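You operate a simulated robot arm through the tools that you are given. There is no shell and no other tool. Be economical: measure what you need, move in short steps, check, and stop when the job is done.

The job below is to be done with a simulated robot arm. You get a single attempt, and the scene is never put back.

JOB
Plug the grey lead into the teal port; record 10 to 50 rows.
Fine: switch the teal knob on before you start; stop the recording and leave the logger on. Do not strain the lead.

It is judged by the outcome, as a careful person would: the job done as asked, and still so three seconds after it is handed in. It fails if anything else is knocked over, pushed out of place, dropped, spilled or broken.

ROBOT AND FRAMES
A 7-joint arm with a two-finger parallel gripper, fixed in place. Base frame: the origin is at the foot of the arm, x ahead of it, y to its left, z up; the work surface is at about z = 76. Units: cm, degrees, N and s.
With the tool pointing down near the work surface it reaches from about 20 to 68 cm from the base axis. Its first joint turns from -66.0 to 66.0 degrees. Payload 2.4 kg.
The TCP is the grasp point between the finger pads, 3 cm short of the fingertips. In the tool frame z runs along the fingers and y along their closing line. Largest opening 9.4 cm; finger width 2.8, thickness 1; the body of the gripper, 5 by 9.6 cm, starts 5.5 cm behind the TCP.
Orientation is that of the tool frame in the base frame, as a unit quaternion [x, y, z, w]. With the fingers straight down and closing along the base's y, the tool's x points along the base's -x, its y along +y and its z along -z.

CONTROLS
- The arm moves only by the tool arm_command. Its arguments are lists of equal length, an entry for each row: "claw": the opening in per cent of the stroke, from 0 (shut) to 100 (fully open); "translation": the shift along the base's x, y, z in units of 20 mm (1.0 is 20 mm), a list of three; "rotation": the turn, a rotation vector about the base's x, y, z in units of 5 degrees (1.0 is 5 degrees), a list of three. In form: {"claw": [claw, ...], "translation": [[x, y, z], ...], "rotation": [[rx, ry, rz], ...]}. A call has 1 to 10 rows; each row shifts and turns the commanded pose from where the row before left it. A call with a number of a shift or a turn outside -1 to 1 is refused whole. Each row takes 0.2 s and may step no farther than 5 cm and 8.6 degrees from the row before; otherwise, or with a gripper value out of range, the whole call is refused. Where a pose cannot be reached the arm comes as near as it can. A force on the tool above 40 N (or 10 N above the force at the start of the call, whichever is more), or a blocked arm, ends the call early, and 0.2 s more pass. Each finger travels about 15.3 cm/s and halts on what it meets, pressing with about 36 N; the grip force reading is that of the motor and also rises with nothing between the fingers. The clock runs only during rows and for 0.2 s after the last one: add rows that do not move to give the fingers time. The reply holds the time, the measured pose of the TCP, the force on the tool along the base axes, the opening and the grip force, in the units named above and with some noise, with the torque about the TCP (base axes, N m) and any sound that the robot's microphone picked up, and new pictures: "pictures" is both (left out), scene, wrist or none.
- Cameras (640 x 400 px; columns grow to the right, rows downward): "scene" is fixed at [4.08, 48.7, 145.65]; the picture's right is [-0.70, -0.71, 0.00], its down [-0.31, 0.30, -0.90] and it looks along [0.64, -0.63, -0.43] (base axes); focal length 312 px, centre (320, 200). "wrist" rides on the gripper at [7.6, 1.4, -10.2] in the tool frame; the picture's right is [-0.18, 0.98, 0.00], its down [-0.75, -0.14, -0.64] and it looks along [-0.63, -0.12, 0.77] (tool axes); focal length 243 px, centre (320, 200). There is no depth. A picture from a camera that has moved, and an enlarged one, comes with that camera's place and axes in the base frame and with its lens. The place of the scene camera against the robot may be out by one fixed shift of up to 1.2 cm in any direction.
- zoom(camera, box): a new picture of the part [left, top, right, bottom] of that camera's present view, enlarged. It takes no simulated time.
- job_done(): hands the job in; it is judged then, once.

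Work in short steps. Places have to be worked out from the pictures, the camera data and where the tool is seen: move nearer, look again, correct. Check each grasp and each placing, and mend what went wrong. You have 120 turns and 200 pictures in all, those below and enlarged ones among them. Open the gripper and draw the arm clear of the work before you hand the job in, unless the task says otherwise; then end with one line.

The tools are called after "Emit:" as name(argument=value, ...) on one line, values as JSON. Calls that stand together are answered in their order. arm_command: Moves the arm, as the interface text tells. Its arguments: {"type":"object","properties":{"claw":{"type":"array","items":{"type":"number"}},"translation":{"type":"array","items":{"type":"array","items":{"type":"number"}}},"rotation":{"type":"array","items":{"type":"array","items":{"type":"number"}}},"pictures":{"type":"string","enum":["both","scene","wrist","none"]}},"required":["claw","translation","rotation"]} The other tools are called the same way: zoom (camera, box) takes an enlarged picture of a part of a camera's view; job_done () hands the job in.

At the start:

```text
time_s: 0.0
tool_pos: [32.3, -13.48, 113.33]
ee_rot: [0.0, 1.0, 0.0, 0.0]
contact_force: [-0.2, 1.0, -0.3]
moment: [0.03, 0.01, -0.01]
gripper_width: 9.38
grasp_force: 0.1
```

scene: 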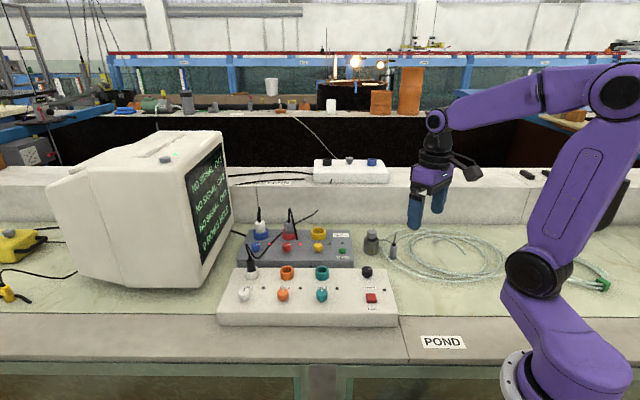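
wrist: 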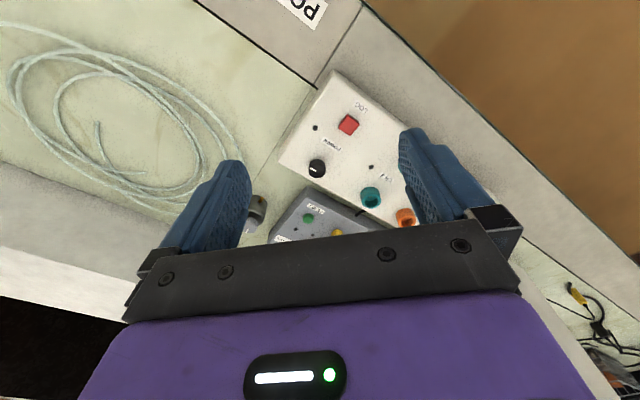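

I start by enlarging the scene to read the instruments.

Emit:
zoom(camera="scene", box=[210, 190, 410, 330])

Emit:
zoom(camera="scene", box=[150, 120, 250, 280])

Emit:
zoom(camera="scene", box=[340, 200, 640, 360])

Emit:
zoom(camera="wrist", box=[220, 60, 440, 260])

```text
2.86 times, centred on (310, 260) of scene
camera zoom: at [4.08, 48.7, 145.65], right [-0.7, -0.71, 0.0], down [-0.31, 0.3, -0.9], along [0.64, -0.63, -0.43], focal length 892 px, centre (349, 29)
```

zoom: 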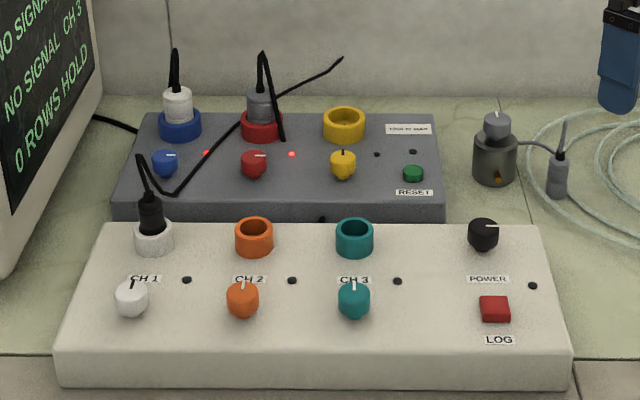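

```text
2.50 times, centred on (200, 200) of scene
camera zoom: at [4.08, 48.7, 145.65], right [-0.7, -0.71, 0.0], down [-0.31, 0.3, -0.9], along [0.64, -0.63, -0.43], focal length 781 px, centre (620, 200)
```

zoom: 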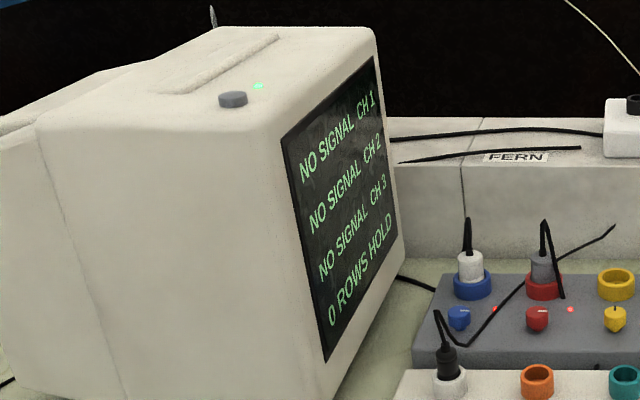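

```text
2.13 times, centred on (490, 280) of scene
camera zoom: at [4.08, 48.7, 145.65], right [-0.7, -0.71, 0.0], down [-0.31, 0.3, -0.9], along [0.64, -0.63, -0.43], focal length 666 px, centre (-43, 29)
```

zoom: 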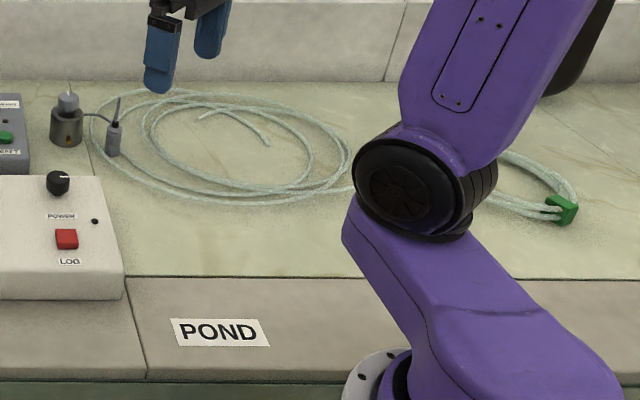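

```text
2.00 times, centred on (330, 160) of wrist
camera zoom: at [24.65, -12.19, 123.67], right [0.18, 0.98, 0.0], down [0.75, -0.14, 0.64], along [0.63, -0.12, -0.77], focal length 485 px, centre (300, 280)
```

zoom: 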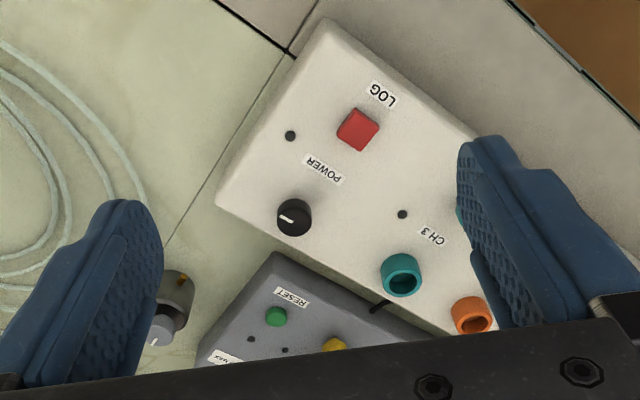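

The teal knob's pointer is "up" while the lit knobs on the rear unit point right, so on is probably a clockwise quarter turn. The estimates are teal knob about (52,0), LOG (42,-10), teal port (58.5,-6) and grey plug (53,-37). I move over to see the panel more closely.

Emit:
arm_command(claw=[100, 100, 100, 100, 100, 100, 100, 100, 100, 100], translation=[[0.435, 0.874, -0.7], [0.435, 0.874, -0.7], [0.435, 0.874, -0.7], [0.435, 0.874, -0.7], [0.435, 0.874, -0.7], [0.435, 0.874, -0.7], [0.435, 0.874, -0.7], [0.435, 0.874, -0.7], [0.435, 0.874, -0.7], [0.435, 0.874, -0.7]], rotation=[[0, 0, 0], [0, 0, 0], [0, 0, 0], [0, 0, 0], [0, 0, 0], [0, 0, 0], [0, 0, 0], [0, 0, 0], [0, 0, 0], [0, 0, 0]])

```text
time_s: 2.2
tool_pos: [41.06, 3.96, 99.27]
ee_rot: [0.001, 1.0, 0.0, -0.001]
contact_force: [-0.9, -0.2, -0.2]
moment: [0.01, -0.01, 0.02]
gripper_width: 9.39
grasp_force: 0.0
camera wrist: at [33.35, 5.27, 109.54], right [0.19, 0.98, 0.0], down [0.75, -0.14, 0.64], along [0.63, -0.12, -0.77], focal length 243 px, centre (320, 200)
```

scene: 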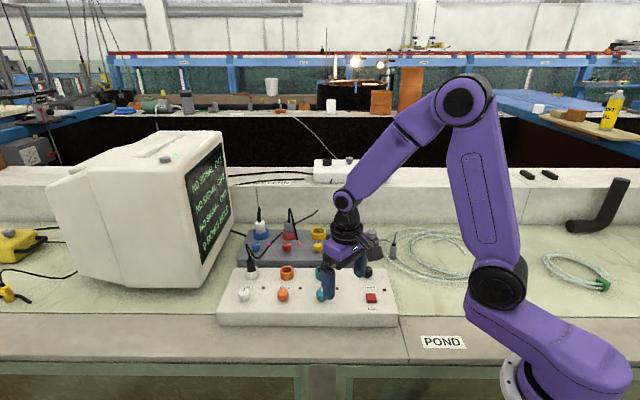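
wrist: 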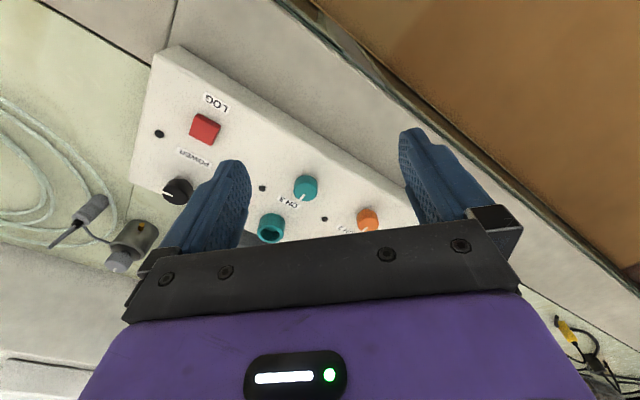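

The two views agree within about 1 cm. I zoom in on the knob, port and plug for detail.

Emit:
zoom(camera="wrist", box=[230, 130, 390, 250])

Emit:
zoom(camera="wrist", box=[30, 100, 250, 290])

```text
3.33 times, centred on (310, 190) of wrist
camera zoom: at [33.35, 5.27, 109.54], right [0.19, 0.98, 0.0], down [0.75, -0.14, 0.64], along [0.63, -0.12, -0.77], focal length 809 px, centre (353, 233)
```

zoom: 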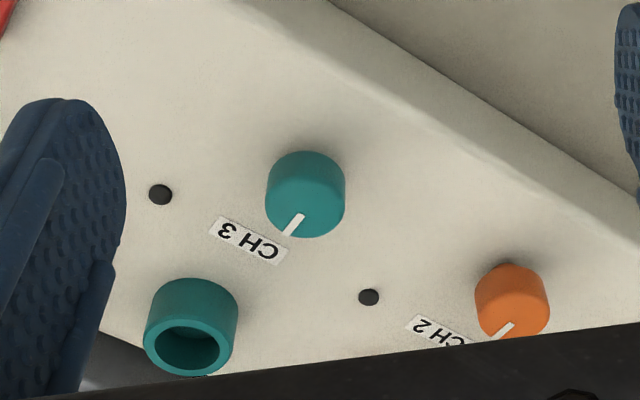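

```text
2.11 times, centred on (140, 195) of wrist
camera zoom: at [33.35, 5.27, 109.54], right [0.19, 0.98, 0.0], down [0.75, -0.14, 0.64], along [0.63, -0.12, -0.77], focal length 511 px, centre (699, 210)
```

zoom: 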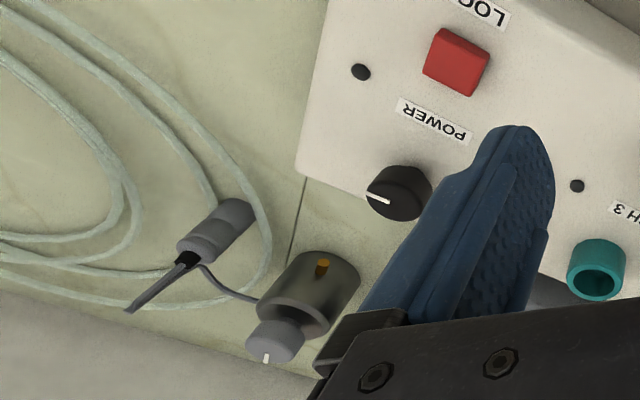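

Knob top estimated at (52.3,-0.2). I turn the tool +45° and move above it at a safe height.

Emit:
arm_command(claw=[100, 100, 100, 100, 100, 100, 100, 100, 100, 100], translation=[[0.565, -0.21, -0.45], [0.565, -0.21, -0.45], [0.565, -0.21, -0.45], [0.565, -0.21, -0.45], [0.565, -0.21, -0.45], [0.565, -0.21, -0.45], [0.565, -0.21, -0.45], [0.565, -0.21, -0.45], [0.565, -0.21, -0.45], [0.565, -0.21, -0.45]], rotation=[[0, 0, 0.9], [0, 0, 0.9], [0, 0, 0.9], [0, 0, 0.9], [0, 0, 0.9], [0, 0, 0.9], [0, 0, 0.9], [0, 0, 0.9], [0, 0, 0.9], [0, 0, 0.9]])

Emit:
zoom(camera="scene", box=[210, 200, 410, 330])

```text
time_s: 4.4
tool_pos: [52.51, -0.13, 90.36]
ee_rot: [-0.384, 0.923, 0.0, 0.0]
contact_force: [1.0, -0.1, 0.9]
moment: [0.02, 0.03, 0.0]
gripper_width: 9.39
grasp_force: 0.0
camera wrist: at [46.01, -4.73, 100.65], right [-0.57, 0.82, 0.0], down [0.63, 0.43, 0.64], along [0.53, 0.36, -0.77], focal length 243 px, centre (320, 200)
```

scene: 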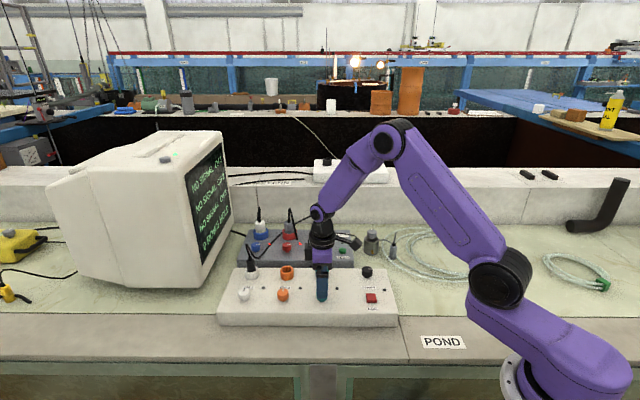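
wrist: 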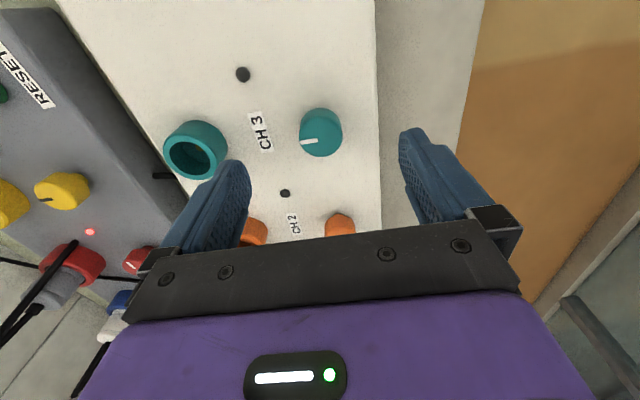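

```text
3.08 times, centred on (310, 265) of scene
camera zoom: at [4.08, 48.7, 145.65], right [-0.7, -0.71, 0.0], down [-0.31, 0.3, -0.9], along [0.64, -0.63, -0.43], focal length 961 px, centre (351, 0)
```

zoom: 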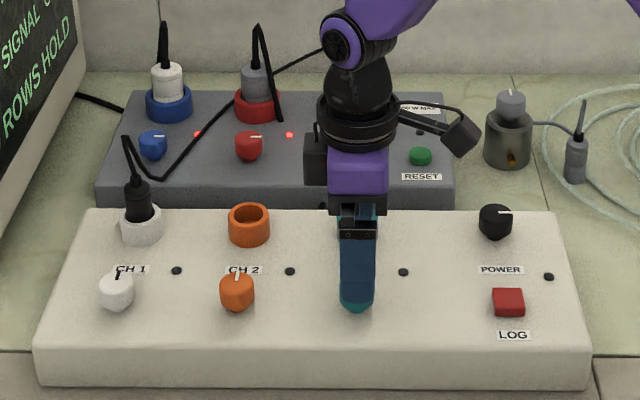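

The knob appears centred on the closing line, slightly ahead. I correct by about 0.6 cm and lower to z≈86.

Emit:
arm_command(claw=[100, 100, 100, 100], translation=[[0.25, 0.05, -0.5], [0, 0, -0.6], [0, 0, -0.6], [0, 0, -0.5]], rotation=[[0, 0, 0], [0, 0, 0], [0, 0, 0], [0, 0, 0]])

Emit:
zoom(camera="scene", box=[290, 240, 360, 330])

```text
time_s: 5.4
tool_pos: [52.9, -0.01, 85.92]
ee_rot: [-0.382, 0.924, 0.0, 0.0]
contact_force: [0.2, 0.4, -0.9]
moment: [-0.02, 0.01, 0.02]
gripper_width: 9.39
grasp_force: 0.0
camera wrist: at [46.45, -4.62, 96.21], right [-0.57, 0.82, 0.0], down [0.63, 0.43, 0.64], along [0.53, 0.36, -0.77], focal length 243 px, centre (320, 200)
```

scene: 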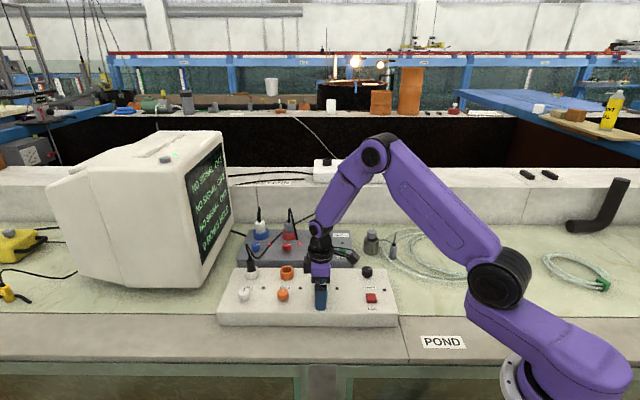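
wrist: 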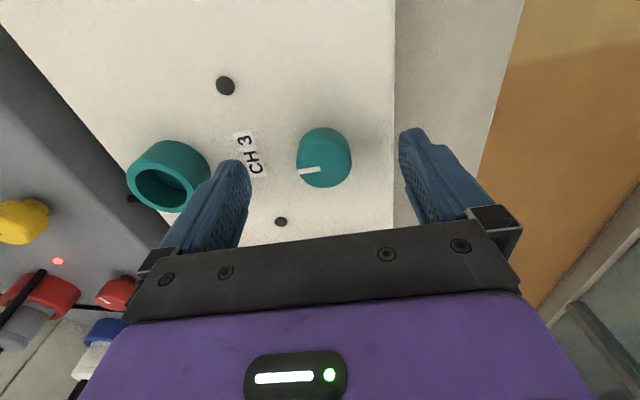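

```text
4.44 times, centred on (325, 285) of scene
camera zoom: at [4.08, 48.7, 145.65], right [-0.7, -0.71, 0.0], down [-0.31, 0.3, -0.9], along [0.64, -0.63, -0.43], focal length 1388 px, centre (298, -178)
```

zoom: 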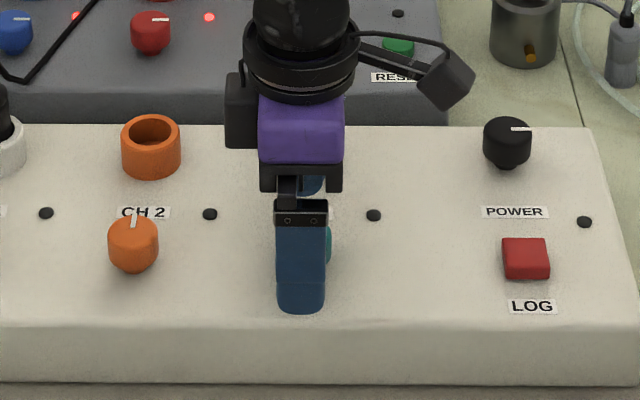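

Knob centred at about (53,0) with its top near z≈84. I lower by 1.2 cm and close gently.

Emit:
arm_command(claw=[100, 100, 60, 40, 30, 20, 20], translation=[[0.08, 0.05, -0.3], [0, 0, -0.3], [0, 0, 0], [0, 0, 0], [0, 0, 0], [0, 0, 0], [0, 0, 0]], rotation=[[0, 0, 0], [0, 0, 0], [0, 0, 0], [0, 0, 0], [0, 0, 0], [0, 0, 0], [0, 0, 0]])

```text
time_s: 7.0
tool_pos: [52.74, 0.14, 84.58]
ee_rot: [-0.383, 0.924, 0.001, -0.002]
contact_force: [-16.3, 14.0, 3.8]
moment: [-0.08, 0.3, -0.25]
gripper_width: 3.3
grasp_force: 44.7
camera wrist: at [46.41, -4.34, 94.97], right [-0.57, 0.82, 0.0], down [0.64, 0.43, 0.64], along [0.53, 0.36, -0.77], focal length 243 px, centre (320, 200)
```

scene: 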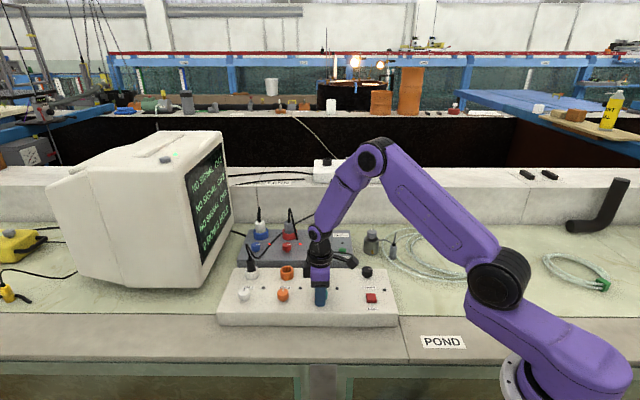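
wrist: 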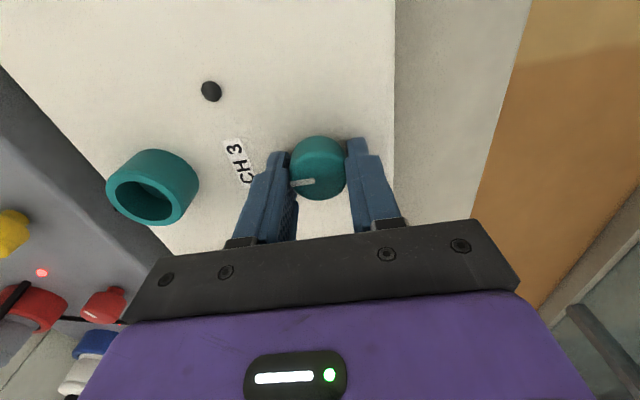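

Gripped (3.3 cm) with a slight side load. I relieve it and turn clockwise 45°, then check.

Emit:
arm_command(claw=[20, 20, 20, 20, 20, 20, 20, 20, 20, 20], translation=[[-0.13, 0.1, 0], [0, 0, 0], [0, 0, 0], [0, 0, 0], [0, 0, 0], [0, 0, 0], [0, 0, 0], [0, 0, 0], [0, 0, 0], [0, 0, 0]], rotation=[[0, 0, 0], [0, 0, -1], [0, 0, -1], [0, 0, -1], [0, 0, -1], [0, 0, -1], [0, 0, -1], [0, 0, -1], [0, 0, -1], [0, 0, -1]])

```text
time_s: 9.2
tool_pos: [52.67, -0.15, 84.74]
ee_rot: [0.003, 1.0, 0.0, -0.001]
contact_force: [5.9, -27.1, -20.3]
moment: [0.08, 0.05, 0.06]
gripper_width: 3.19
grasp_force: 45.1
camera wrist: at [45.08, 1.21, 95.06], right [0.19, 0.98, 0.0], down [0.75, -0.15, 0.64], along [0.63, -0.12, -0.77], focal length 243 px, centre (320, 200)
```

scene: 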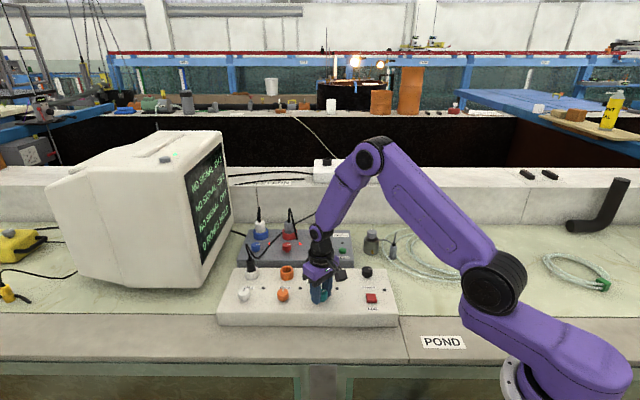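
wrist: 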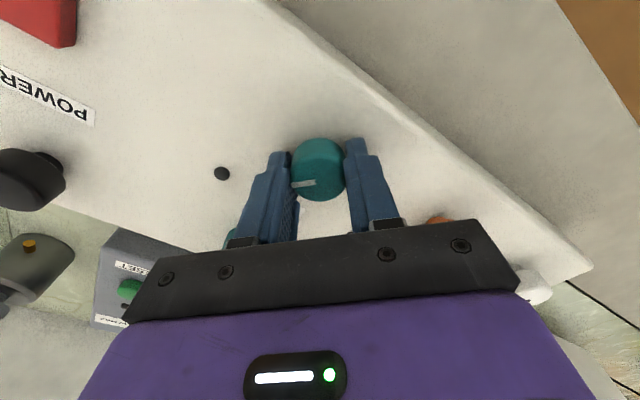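

The knob follows. I relieve side and vertical load by a small shift and turn the rest.

Emit:
arm_command(claw=[20, 20, 20, 20, 20, 20, 20, 20, 20, 20], translation=[[0.02, -0.13, -0.06], [0, 0, 0], [0, 0, 0], [0, 0, 0], [0, 0, 0], [0, 0, 0], [0, 0, 0], [0, 0, 0], [0, 0, 0], [0, 0, 0]], rotation=[[0, 0, 0], [0, 0, -1], [0, 0, -1], [0, 0, -1], [0, 0, -1], [0, 0, -1], [0, 0, -1], [0, 0, -1], [0, 0, -1], [0, 0, -1]])

Emit:
zoom(camera="scene", box=[180, 130, 380, 330])

```text
time_s: 10.8
tool_pos: [52.7, -0.27, 84.65]
ee_rot: [0.262, 0.965, 0.0, -0.001]
contact_force: [-5.6, -1.5, 9.0]
moment: [-0.32, -0.39, 0.01]
gripper_width: 3.19
grasp_force: 45.1
stopped in row 8: the force on the tool passed its limit at 46 N (the readings are from after the stop); the commanded pose is now the measured one
camera wrist: at [46.8, 4.68, 95.07], right [0.65, 0.76, 0.0], down [0.58, -0.5, 0.64], along [0.48, -0.42, -0.77], focal length 243 px, centre (320, 200)
```

scene: 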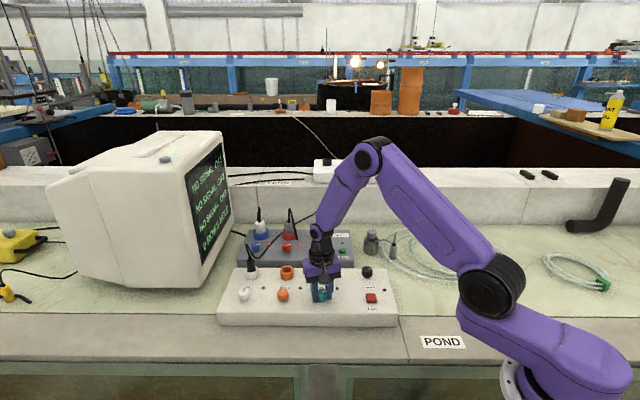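
wrist: 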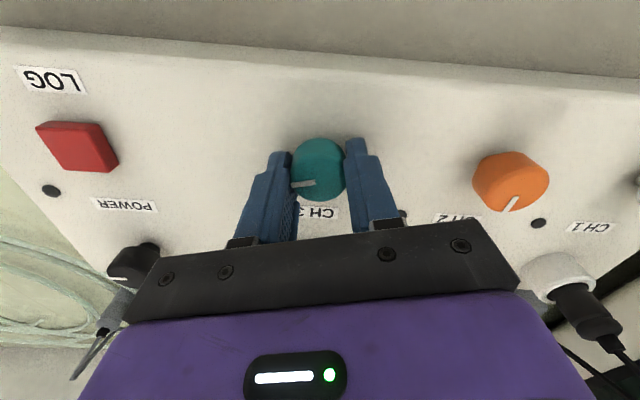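

```text
2.00 times, centred on (280, 230) of scene
camera zoom: at [4.05, 48.7, 145.65], right [-0.7, -0.71, 0.0], down [-0.31, 0.3, -0.9], along [0.64, -0.63, -0.43], focal length 625 px, centre (400, 140)
```

zoom: 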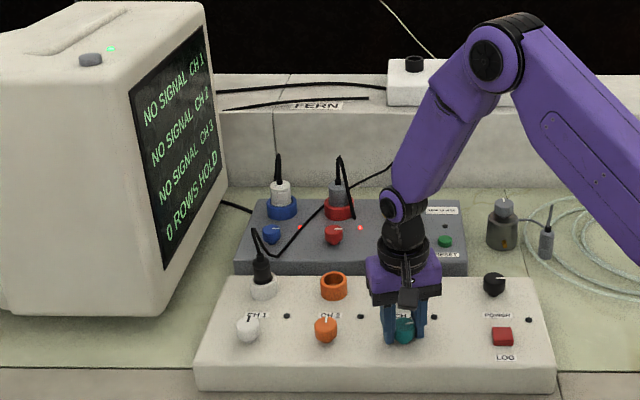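

Stopped at ~75° of turn on a force limit, with no LED lit at CH 3 yet. I look closely at the pointer.

Emit:
zoom(camera="scene", box=[280, 250, 400, 325])

Emit:
zoom(camera="wrist", box=[250, 110, 430, 230])

```text
5.33 times, centred on (340, 288) of scene
camera zoom: at [4.05, 48.7, 145.65], right [-0.7, -0.71, 0.0], down [-0.31, 0.3, -0.9], along [0.64, -0.63, -0.43], focal length 1666 px, centre (213, -267)
```

zoom: 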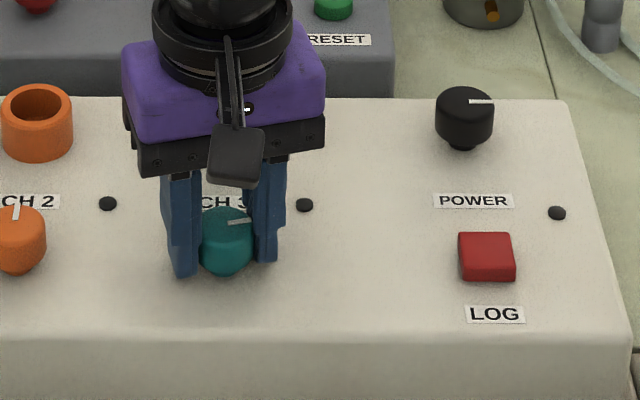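

```text
3.33 times, centred on (340, 170) of wrist
camera zoom: at [46.8, 4.68, 95.07], right [0.65, 0.76, 0.0], down [0.58, -0.5, 0.64], along [0.48, -0.42, -0.77], focal length 809 px, centre (253, 300)
```

zoom: 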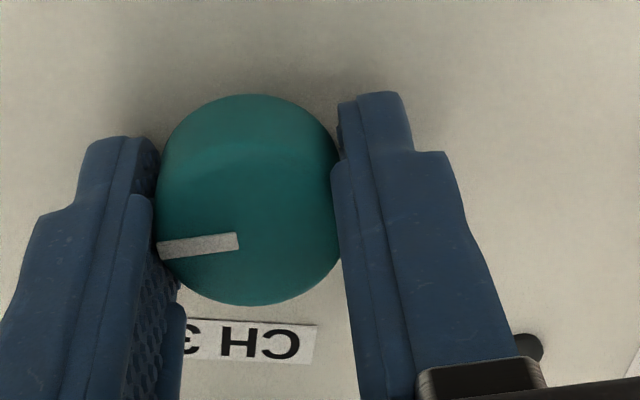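

The pointer is still about 15° short of the "right" position, so I turn on.

Emit:
arm_command(claw=[20, 20, 20, 20], translation=[[0, 0, 0], [0, 0, 0], [0, 0, 0], [0, 0, 0]], rotation=[[0, 0, -1], [0, 0, -1], [0, 0, -1], [0, 0, 0]])

Emit:
zoom(camera="scene", box=[280, 250, 400, 325])

```text
time_s: 11.8
tool_pos: [52.66, -0.29, 84.69]
ee_rot: [0.385, 0.923, 0.0, -0.001]
contact_force: [-13.0, -5.2, 20.1]
moment: [0.2, 0.13, 0.63]
gripper_width: 3.22
grasp_force: 44.8
camera wrist: at [48.28, 5.97, 95.07], right [0.83, 0.56, 0.0], down [0.43, -0.63, 0.64], along [0.36, -0.53, -0.77], focal length 243 px, centre (320, 200)
```

scene: 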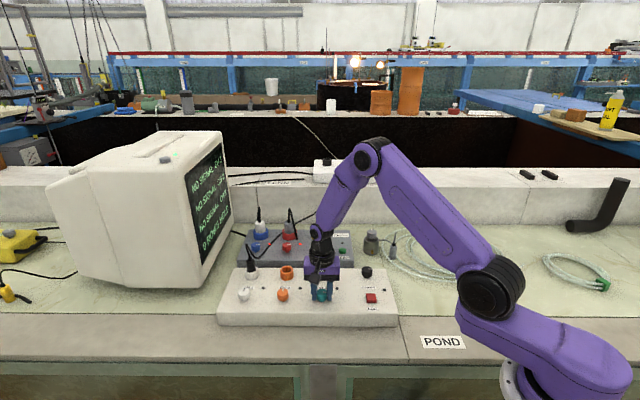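
wrist: 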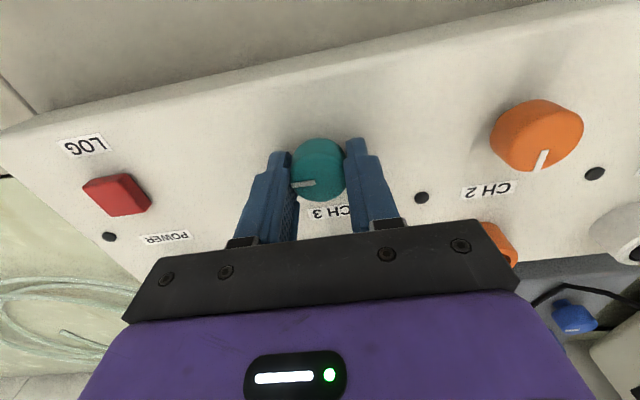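

```text
5.33 times, centred on (340, 288) of scene
camera zoom: at [4.02, 48.69, 145.65], right [-0.7, -0.71, 0.0], down [-0.31, 0.3, -0.9], along [0.64, -0.63, -0.43], focal length 1666 px, centre (213, -267)
```

zoom: 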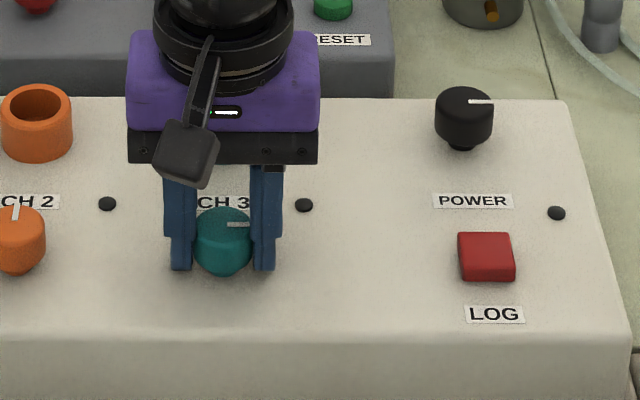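

The pointer now matches POWER's "on" direction and the torque shows the end stop. I release and rise.

Emit:
arm_command(claw=[35, 50, 70, 70, 70, 70, 70], translation=[[0, 0, 0], [0, 0, 0], [0, 0, 0.3], [0, 0, 0.8], [0, 0, 1], [0, 0, 1], [0, 0, 1]], rotation=[[0, 0, 0], [0, 0, 0], [0, 0, 0], [0, 0, 0], [0, 0, 0], [0, 0, 0], [0, 0, 0]])

Emit:
zoom(camera="scene", box=[280, 250, 400, 325])

Emit:
zoom(camera="scene", box=[180, 130, 240, 270])

```text
time_s: 13.4
tool_pos: [52.72, -0.27, 92.94]
ee_rot: [0.384, 0.923, 0.0, 0.001]
contact_force: [0.4, 0.5, -0.8]
moment: [0.02, -0.03, -0.01]
gripper_width: 6.55
grasp_force: 0.1
camera wrist: at [48.28, 6.02, 103.21], right [0.83, 0.56, 0.0], down [0.43, -0.63, 0.64], along [0.36, -0.53, -0.77], focal length 243 px, centre (320, 200)
```

scene: 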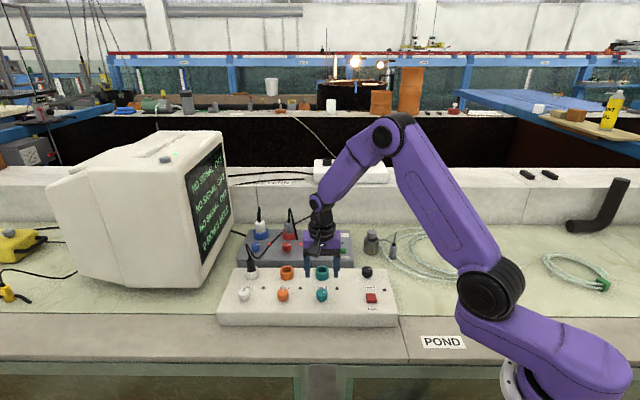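
wrist: 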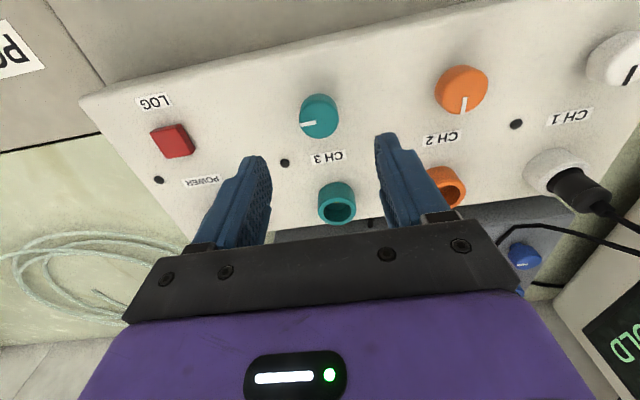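

```text
5.33 times, centred on (340, 288) of scene
camera zoom: at [4.08, 48.7, 145.65], right [-0.7, -0.71, 0.0], down [-0.31, 0.3, -0.9], along [0.64, -0.63, -0.43], focal length 1666 px, centre (213, -267)
```

zoom: 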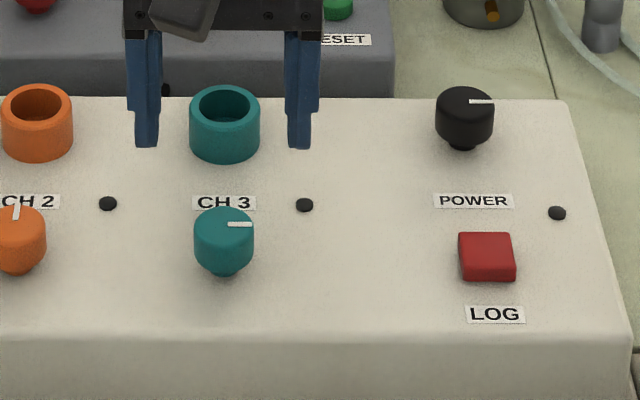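

```text
2.86 times, centred on (210, 200) of scene
camera zoom: at [4.08, 48.7, 145.65], right [-0.7, -0.71, 0.0], down [-0.31, 0.3, -0.9], along [0.64, -0.63, -0.43], focal length 892 px, centre (634, 200)
```

zoom: 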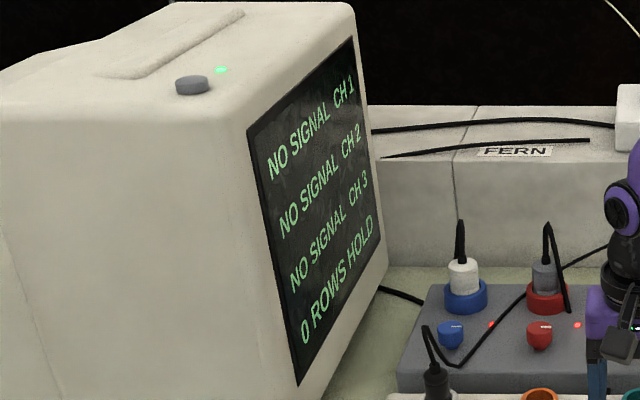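

Teal knob is on. Estimates are teal port at (59.4,-7.1) and the upright grey plug at (53.4,-38.2), about 5.5 cm tall. I swing over for a closer look, bringing the yaw back to 0.

Emit:
arm_command(claw=[70, 70, 70, 70, 70, 70, 70, 70, 70, 70], translation=[[-0.22, -0.9, 0.2], [-0.22, -0.9, 0], [-0.22, -0.9, 0], [-0.22, -0.9, 0], [-0.22, -0.9, 0], [-0.22, -0.9, 0], [-0.22, -0.9, 0], [-0.22, -0.9, 0], [-0.22, -0.9, 0], [-0.22, -0.9, 0]], rotation=[[0, 0, 0.45], [0, 0, 0.45], [0, 0, 0.45], [0, 0, 0.45], [0, 0, 0.45], [0, 0, 0.45], [0, 0, 0.45], [0, 0, 0.45], [0, 0, 0.45], [0, 0, 0.45]], pictures="none")

Emit:
arm_command(claw=[70, 70, 70, 70, 70, 70, 70, 70, 70, 70], translation=[[-0.22, -0.89, 0], [-0.22, -0.89, 0], [-0.22, -0.89, 0], [-0.22, -0.89, 0], [-0.22, -0.89, 0], [-0.22, -0.89, 0], [-0.22, -0.89, 0], [-0.22, -0.89, 0], [-0.22, -0.89, 0], [-0.22, -0.89, 0]], rotation=[[0, 0, 0.45], [0, 0, 0.45], [0, 0, 0.45], [0, 0, 0.45], [0, 0, 0.45], [0, 0, 0.45], [0, 0, 0.45], [0, 0, 0.45], [0, 0, 0.45], [0, 0, 0.45]])

Emit:
zoom(camera="wrist", box=[220, 100, 420, 240])

Emit:
zoom(camera="scene", box=[340, 210, 420, 275])

```text
time_s: 15.7
tool_pos: [48.31, -18.43, 93.3]
ee_rot: [0.197, 0.98, 0.0, -0.002]
contact_force: [-0.4, 0.5, 0.2]
moment: [0.03, -0.04, 0.0]
gripper_width: 6.58
grasp_force: 0.1
```

```text
time_s: 17.9
tool_pos: [43.78, -36.05, 93.38]
ee_rot: [0.002, 1.0, 0.0, 0.0]
contact_force: [0.0, -0.8, -0.5]
moment: [-0.01, 0.02, 0.02]
gripper_width: 6.58
grasp_force: 0.1
camera wrist: at [36.22, -34.77, 103.65], right [0.19, 0.98, 0.0], down [0.75, -0.14, 0.64], along [0.63, -0.12, -0.77], focal length 243 px, centre (320, 200)
```

scene: 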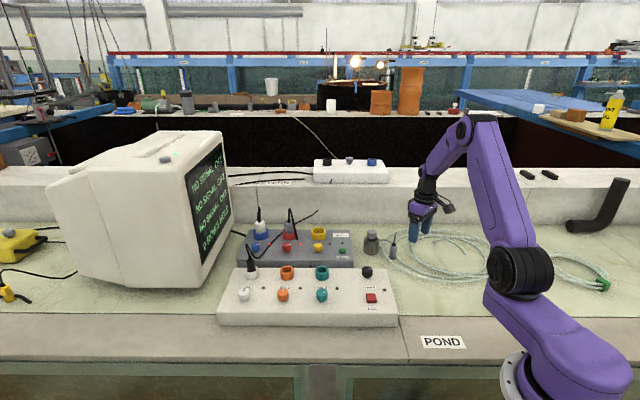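
wrist: 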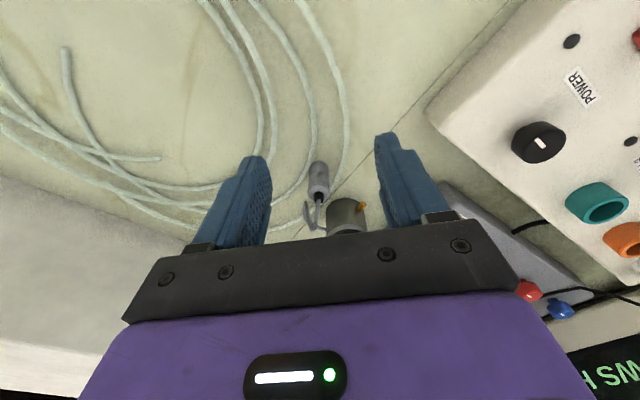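

```text
2.86 times, centred on (320, 170) of wrist
camera zoom: at [36.22, -34.77, 103.65], right [0.19, 0.98, 0.0], down [0.75, -0.14, 0.64], along [0.63, -0.12, -0.77], focal length 693 px, centre (320, 286)
```

zoom: 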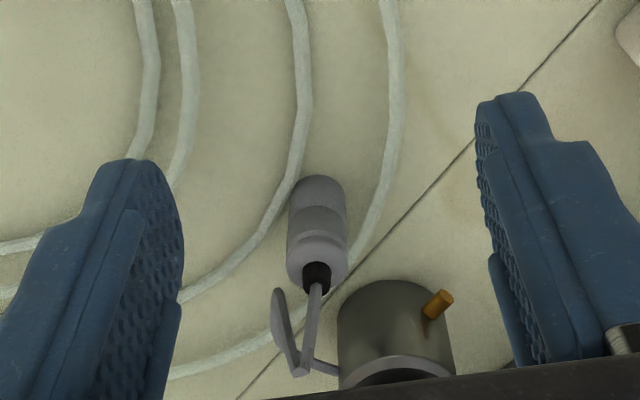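

```text
6.15 times, centred on (380, 242) of scene
camera zoom: at [4.08, 48.7, 145.65], right [-0.7, -0.71, 0.0], down [-0.31, 0.3, -0.9], along [0.64, -0.63, -0.43], focal length 1922 px, centre (-49, -62)
```

zoom: 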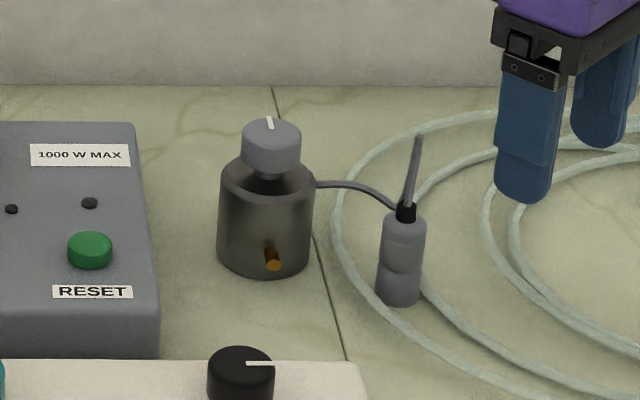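

The plug is at (53.5,-38.1), upright; its cable rises from the boot and loops toward -y and then +x to the metal cylinder. I'll grip along the (1,1) diagonal (yaw -45°) to keep the fingers off the cable, and look again first.

Emit:
arm_command(claw=[70, 70, 70, 70, 70, 70, 70, 70, 70], translation=[[0.345, 0.17, -0.19], [0.345, 0.17, -0.19], [0.345, 0.17, -0.19], [0.345, 0.17, -0.19], [0.345, 0.17, -0.19], [0.345, 0.17, -0.19], [0.345, 0.17, -0.19], [0.345, 0.17, -0.19], [0.345, 0.17, -0.19]], rotation=[[0, 0, -1], [0, 0, -1], [0, 0, -1], [0, 0, -1], [0, 0, -1], [0, 0, -1], [0, 0, -1], [0, 0, -1], [0, 0, -1]], pictures="wrist")

Emit:
zoom(camera="wrist", box=[220, 110, 420, 240])

```text
time_s: 19.9
tool_pos: [50.16, -33.0, 89.81]
ee_rot: [0.386, 0.922, 0.001, -0.001]
contact_force: [0.3, 0.6, 0.3]
moment: [-0.01, -0.01, 0.03]
gripper_width: 6.6
grasp_force: 0.0
camera wrist: at [45.73, -26.72, 100.16], right [0.83, 0.56, 0.0], down [0.43, -0.64, 0.64], along [0.36, -0.53, -0.77], focal length 243 px, centre (320, 200)
```

wrist: 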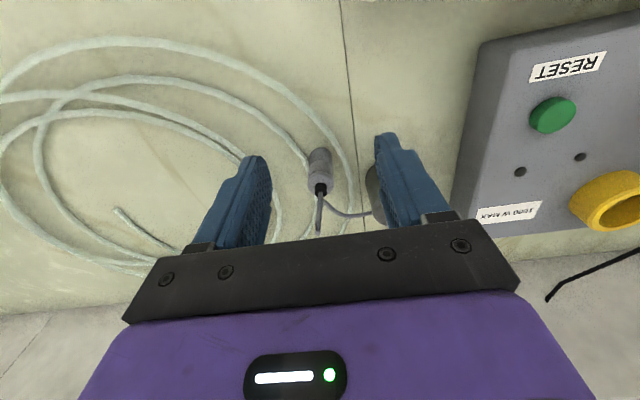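

```text
3.08 times, centred on (320, 175) of wrist
camera zoom: at [45.73, -26.72, 100.16], right [0.83, 0.56, 0.0], down [0.43, -0.64, 0.64], along [0.36, -0.53, -0.77], focal length 746 px, centre (320, 277)
```

zoom: 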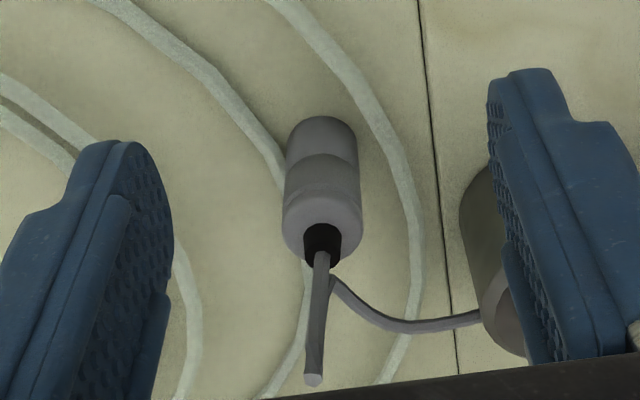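

The tail stub sticks up from the boot to about z≈87 and the cable leaves the boot toward the cylinder. I move directly above the plug at z≈91 and check alignment.

Emit:
arm_command(claw=[70, 70, 70, 70], translation=[[0, 0, 0.7], [0.558, -0.858, 0], [0.558, -0.858, 0], [0.558, -0.858, 0]], rotation=[[0, 0, 0], [0, 0, 0], [0, 0, 0], [0, 0, 0]])

Emit:
zoom(camera="scene", box=[340, 190, 440, 275])

```text
time_s: 20.9
tool_pos: [53.57, -38.23, 91.24]
ee_rot: [0.385, 0.923, 0.0, 0.0]
contact_force: [-0.2, 0.6, 0.1]
moment: [0.01, 0.0, -0.02]
gripper_width: 6.57
grasp_force: 0.1
camera wrist: at [49.16, -31.82, 101.53], right [0.83, 0.56, 0.0], down [0.43, -0.63, 0.64], along [0.36, -0.53, -0.77], focal length 243 px, centre (320, 200)
```

scene: 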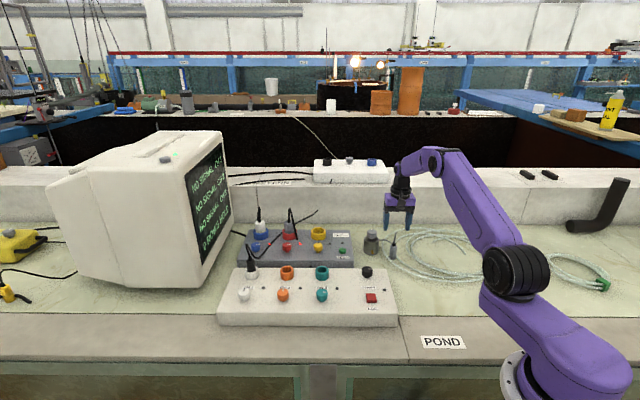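
wrist: 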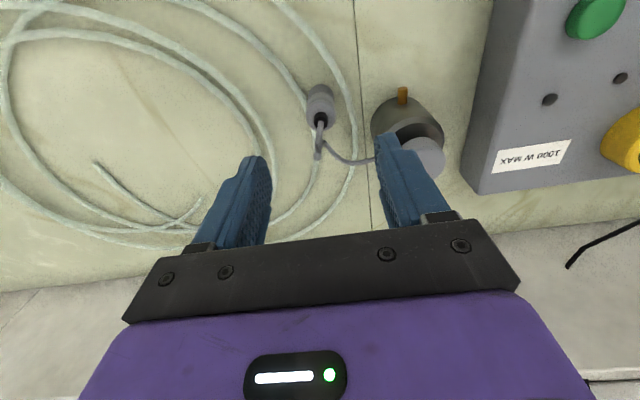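

```text
4.71 times, centred on (390, 232) of scene
camera zoom: at [4.08, 48.7, 145.65], right [-0.7, -0.71, 0.0], down [-0.31, 0.3, -0.9], along [0.64, -0.63, -0.43], focal length 1470 px, centre (-9, 47)
```

zoom: 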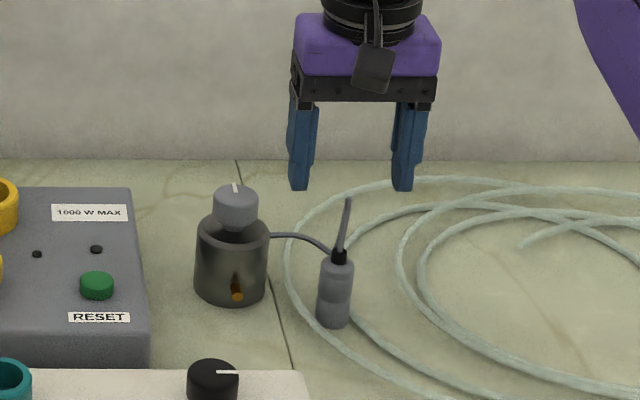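

The cylinder sits at about (61,-35), with the cable leaving at roughly 20°. I zoom to see the cable before choosing the yaw.

Emit:
zoom(camera="wrist", box=[280, 70, 380, 180])

Emit:
zoom(camera="scene", box=[375, 225, 410, 265])

```text
3.64 times, centred on (330, 125) of wrist
camera zoom: at [49.16, -31.82, 101.53], right [0.83, 0.56, 0.0], down [0.43, -0.63, 0.64], along [0.36, -0.53, -0.77], focal length 882 px, centre (284, 473)
```

zoom: 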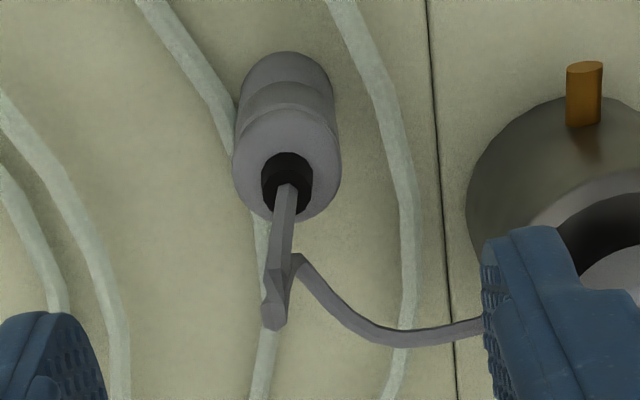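

```text
10.00 times, centred on (392, 245) of scene
camera zoom: at [4.08, 48.7, 145.65], right [-0.7, -0.71, 0.0], down [-0.31, 0.3, -0.9], along [0.64, -0.63, -0.43], focal length 3123 px, centre (-405, -250)
```

zoom: 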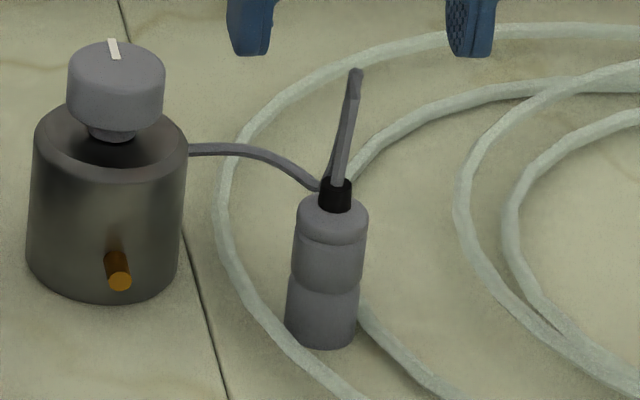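

The cable rises, folds down behind the boot (toward +x,-y) and runs to the cylinder, with little slack (~20 cm). I yaw +35° so the fingers close nearly along y, clear of the cable.

Emit:
arm_command(claw=[65, 65, 65, 65, 65, 65, 65, 65], translation=[[0, 0, 0], [0, 0, 0], [0, 0, 0], [0, 0, 0], [0, 0, 0], [0, 0, 0], [0, 0, 0], [0, 0, -0.7]], rotation=[[0, 0, 1], [0, 0, 1], [0, 0, 1], [0, 0, 1], [0, 0, 1], [0, 0, 1], [0, 0, 1], [0, 0, 0]], pictures="wrist")

Emit:
zoom(camera="scene", box=[355, 190, 425, 265])

```text
time_s: 22.6
tool_pos: [53.43, -38.06, 89.84]
ee_rot: [0.09, 0.996, 0.0, -0.001]
contact_force: [0.1, 0.2, 0.0]
moment: [-0.03, -0.04, -0.01]
gripper_width: 6.12
grasp_force: 0.0
camera wrist: at [46.19, -35.49, 100.24], right [0.35, 0.93, 0.0], down [0.72, -0.27, 0.64], along [0.6, -0.23, -0.77], focal length 243 px, centre (320, 200)
```

wrist: 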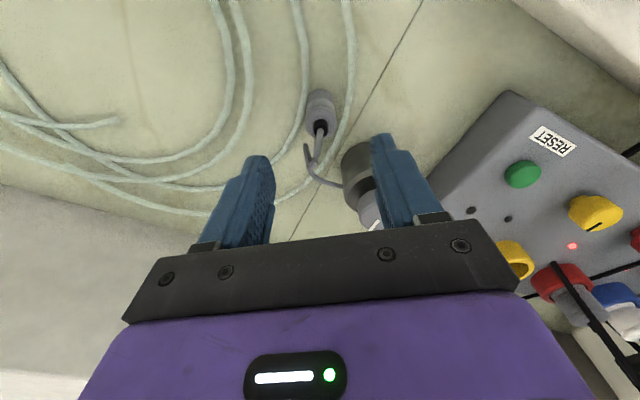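

```text
5.33 times, centred on (390, 228) of scene
camera zoom: at [4.09, 48.7, 145.65], right [-0.7, -0.71, 0.0], down [-0.31, 0.3, -0.9], along [0.64, -0.63, -0.43], focal length 1666 px, centre (-53, 53)
```

zoom: 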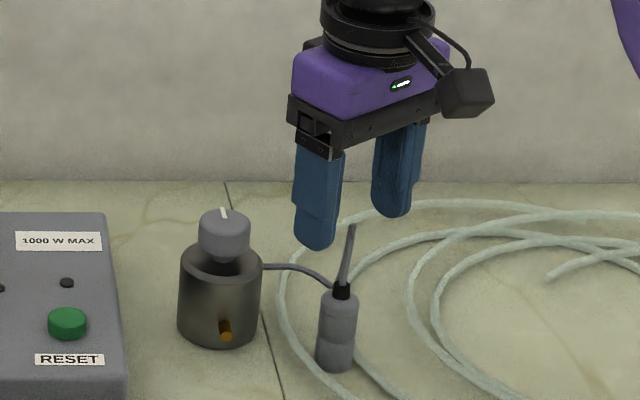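

Aligned over the plug. I descend to TCP z≈82.1, tips at 79.1, leaving the connector part free below.

Emit:
arm_command(claw=[65, 65, 65, 65, 65], translation=[[0.02, 0, -0.9], [0, 0, -0.9], [0, 0, -0.9], [0, 0, -0.8], [0, 0, -0.35]], rotation=[[0, 0, 0], [0, 0, 0], [0, 0, 0], [0, 0, 0], [0, 0, 0]], pictures="wrist")

Emit:
zoom(camera="scene", box=[355, 190, 425, 265])

Emit:
zoom(camera="wrist", box=[240, 120, 400, 240])

```text
time_s: 23.9
tool_pos: [53.64, -38.03, 82.18]
ee_rot: [0.089, 0.996, -0.001, 0.0]
contact_force: [-0.2, -0.4, 0.0]
moment: [-0.02, -0.01, -0.02]
gripper_width: 6.12
grasp_force: 0.1
camera wrist: at [46.32, -35.43, 92.51], right [0.36, 0.93, 0.0], down [0.72, -0.27, 0.64], along [0.6, -0.23, -0.77], focal length 243 px, centre (320, 200)
```

wrist: 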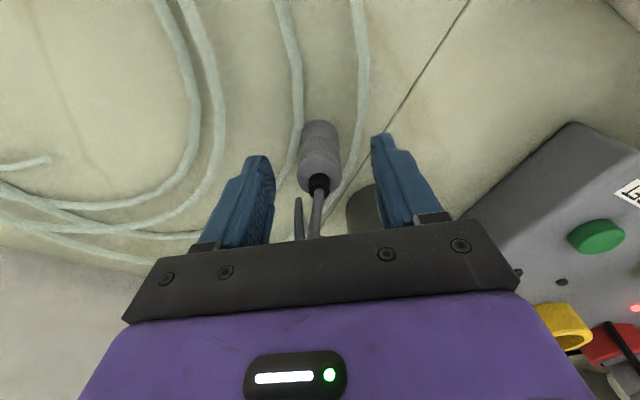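

```text
5.33 times, centred on (390, 228) of scene
camera zoom: at [4.09, 48.7, 145.65], right [-0.7, -0.71, 0.0], down [-0.31, 0.3, -0.9], along [0.64, -0.63, -0.43], focal length 1666 px, centre (-53, 53)
```

zoom: 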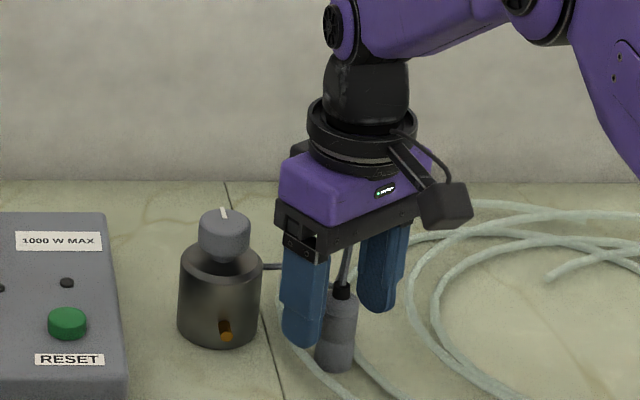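

```text
3.33 times, centred on (320, 180) of wrist
camera zoom: at [46.32, -35.43, 92.51], right [0.36, 0.93, 0.0], down [0.72, -0.27, 0.64], along [0.6, -0.23, -0.77], focal length 809 px, centre (320, 267)
```

zoom: 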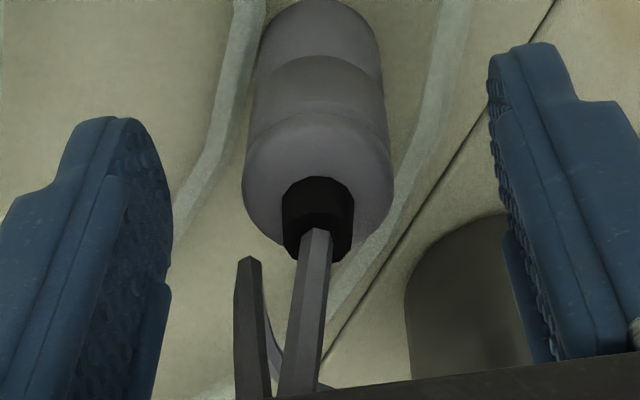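

The plug is centred between the fingers with about 2 cm overlap on its body. I close.

Emit:
arm_command(claw=[50, 40, 32, 25, 20, 20], translation=[[0, 0, 0], [0, 0, 0], [0, 0, 0], [0, 0, 0], [0, 0, 0], [0, 0, 0]], rotation=[[0, 0, 0], [0, 0, 0], [0, 0, 0], [0, 0, 0], [0, 0, 0], [0, 0, 0]], pictures="none")

Emit:
zoom(camera="wrist", box=[240, 120, 400, 240])

```text
time_s: 25.2
tool_pos: [53.65, -38.1, 82.19]
ee_rot: [0.089, 0.996, 0.0, 0.0]
contact_force: [-0.1, 0.1, 0.3]
moment: [0.03, -0.01, -0.03]
gripper_width: 2.41
grasp_force: 36.4
```

```text
3.33 times, centred on (320, 180) of wrist
camera zoom: at [46.31, -35.43, 92.52], right [0.36, 0.93, 0.0], down [0.72, -0.27, 0.64], along [0.6, -0.23, -0.77], focal length 809 px, centre (320, 267)
```

zoom: 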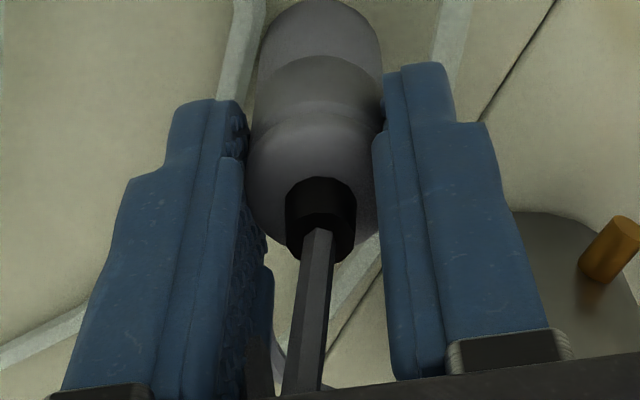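

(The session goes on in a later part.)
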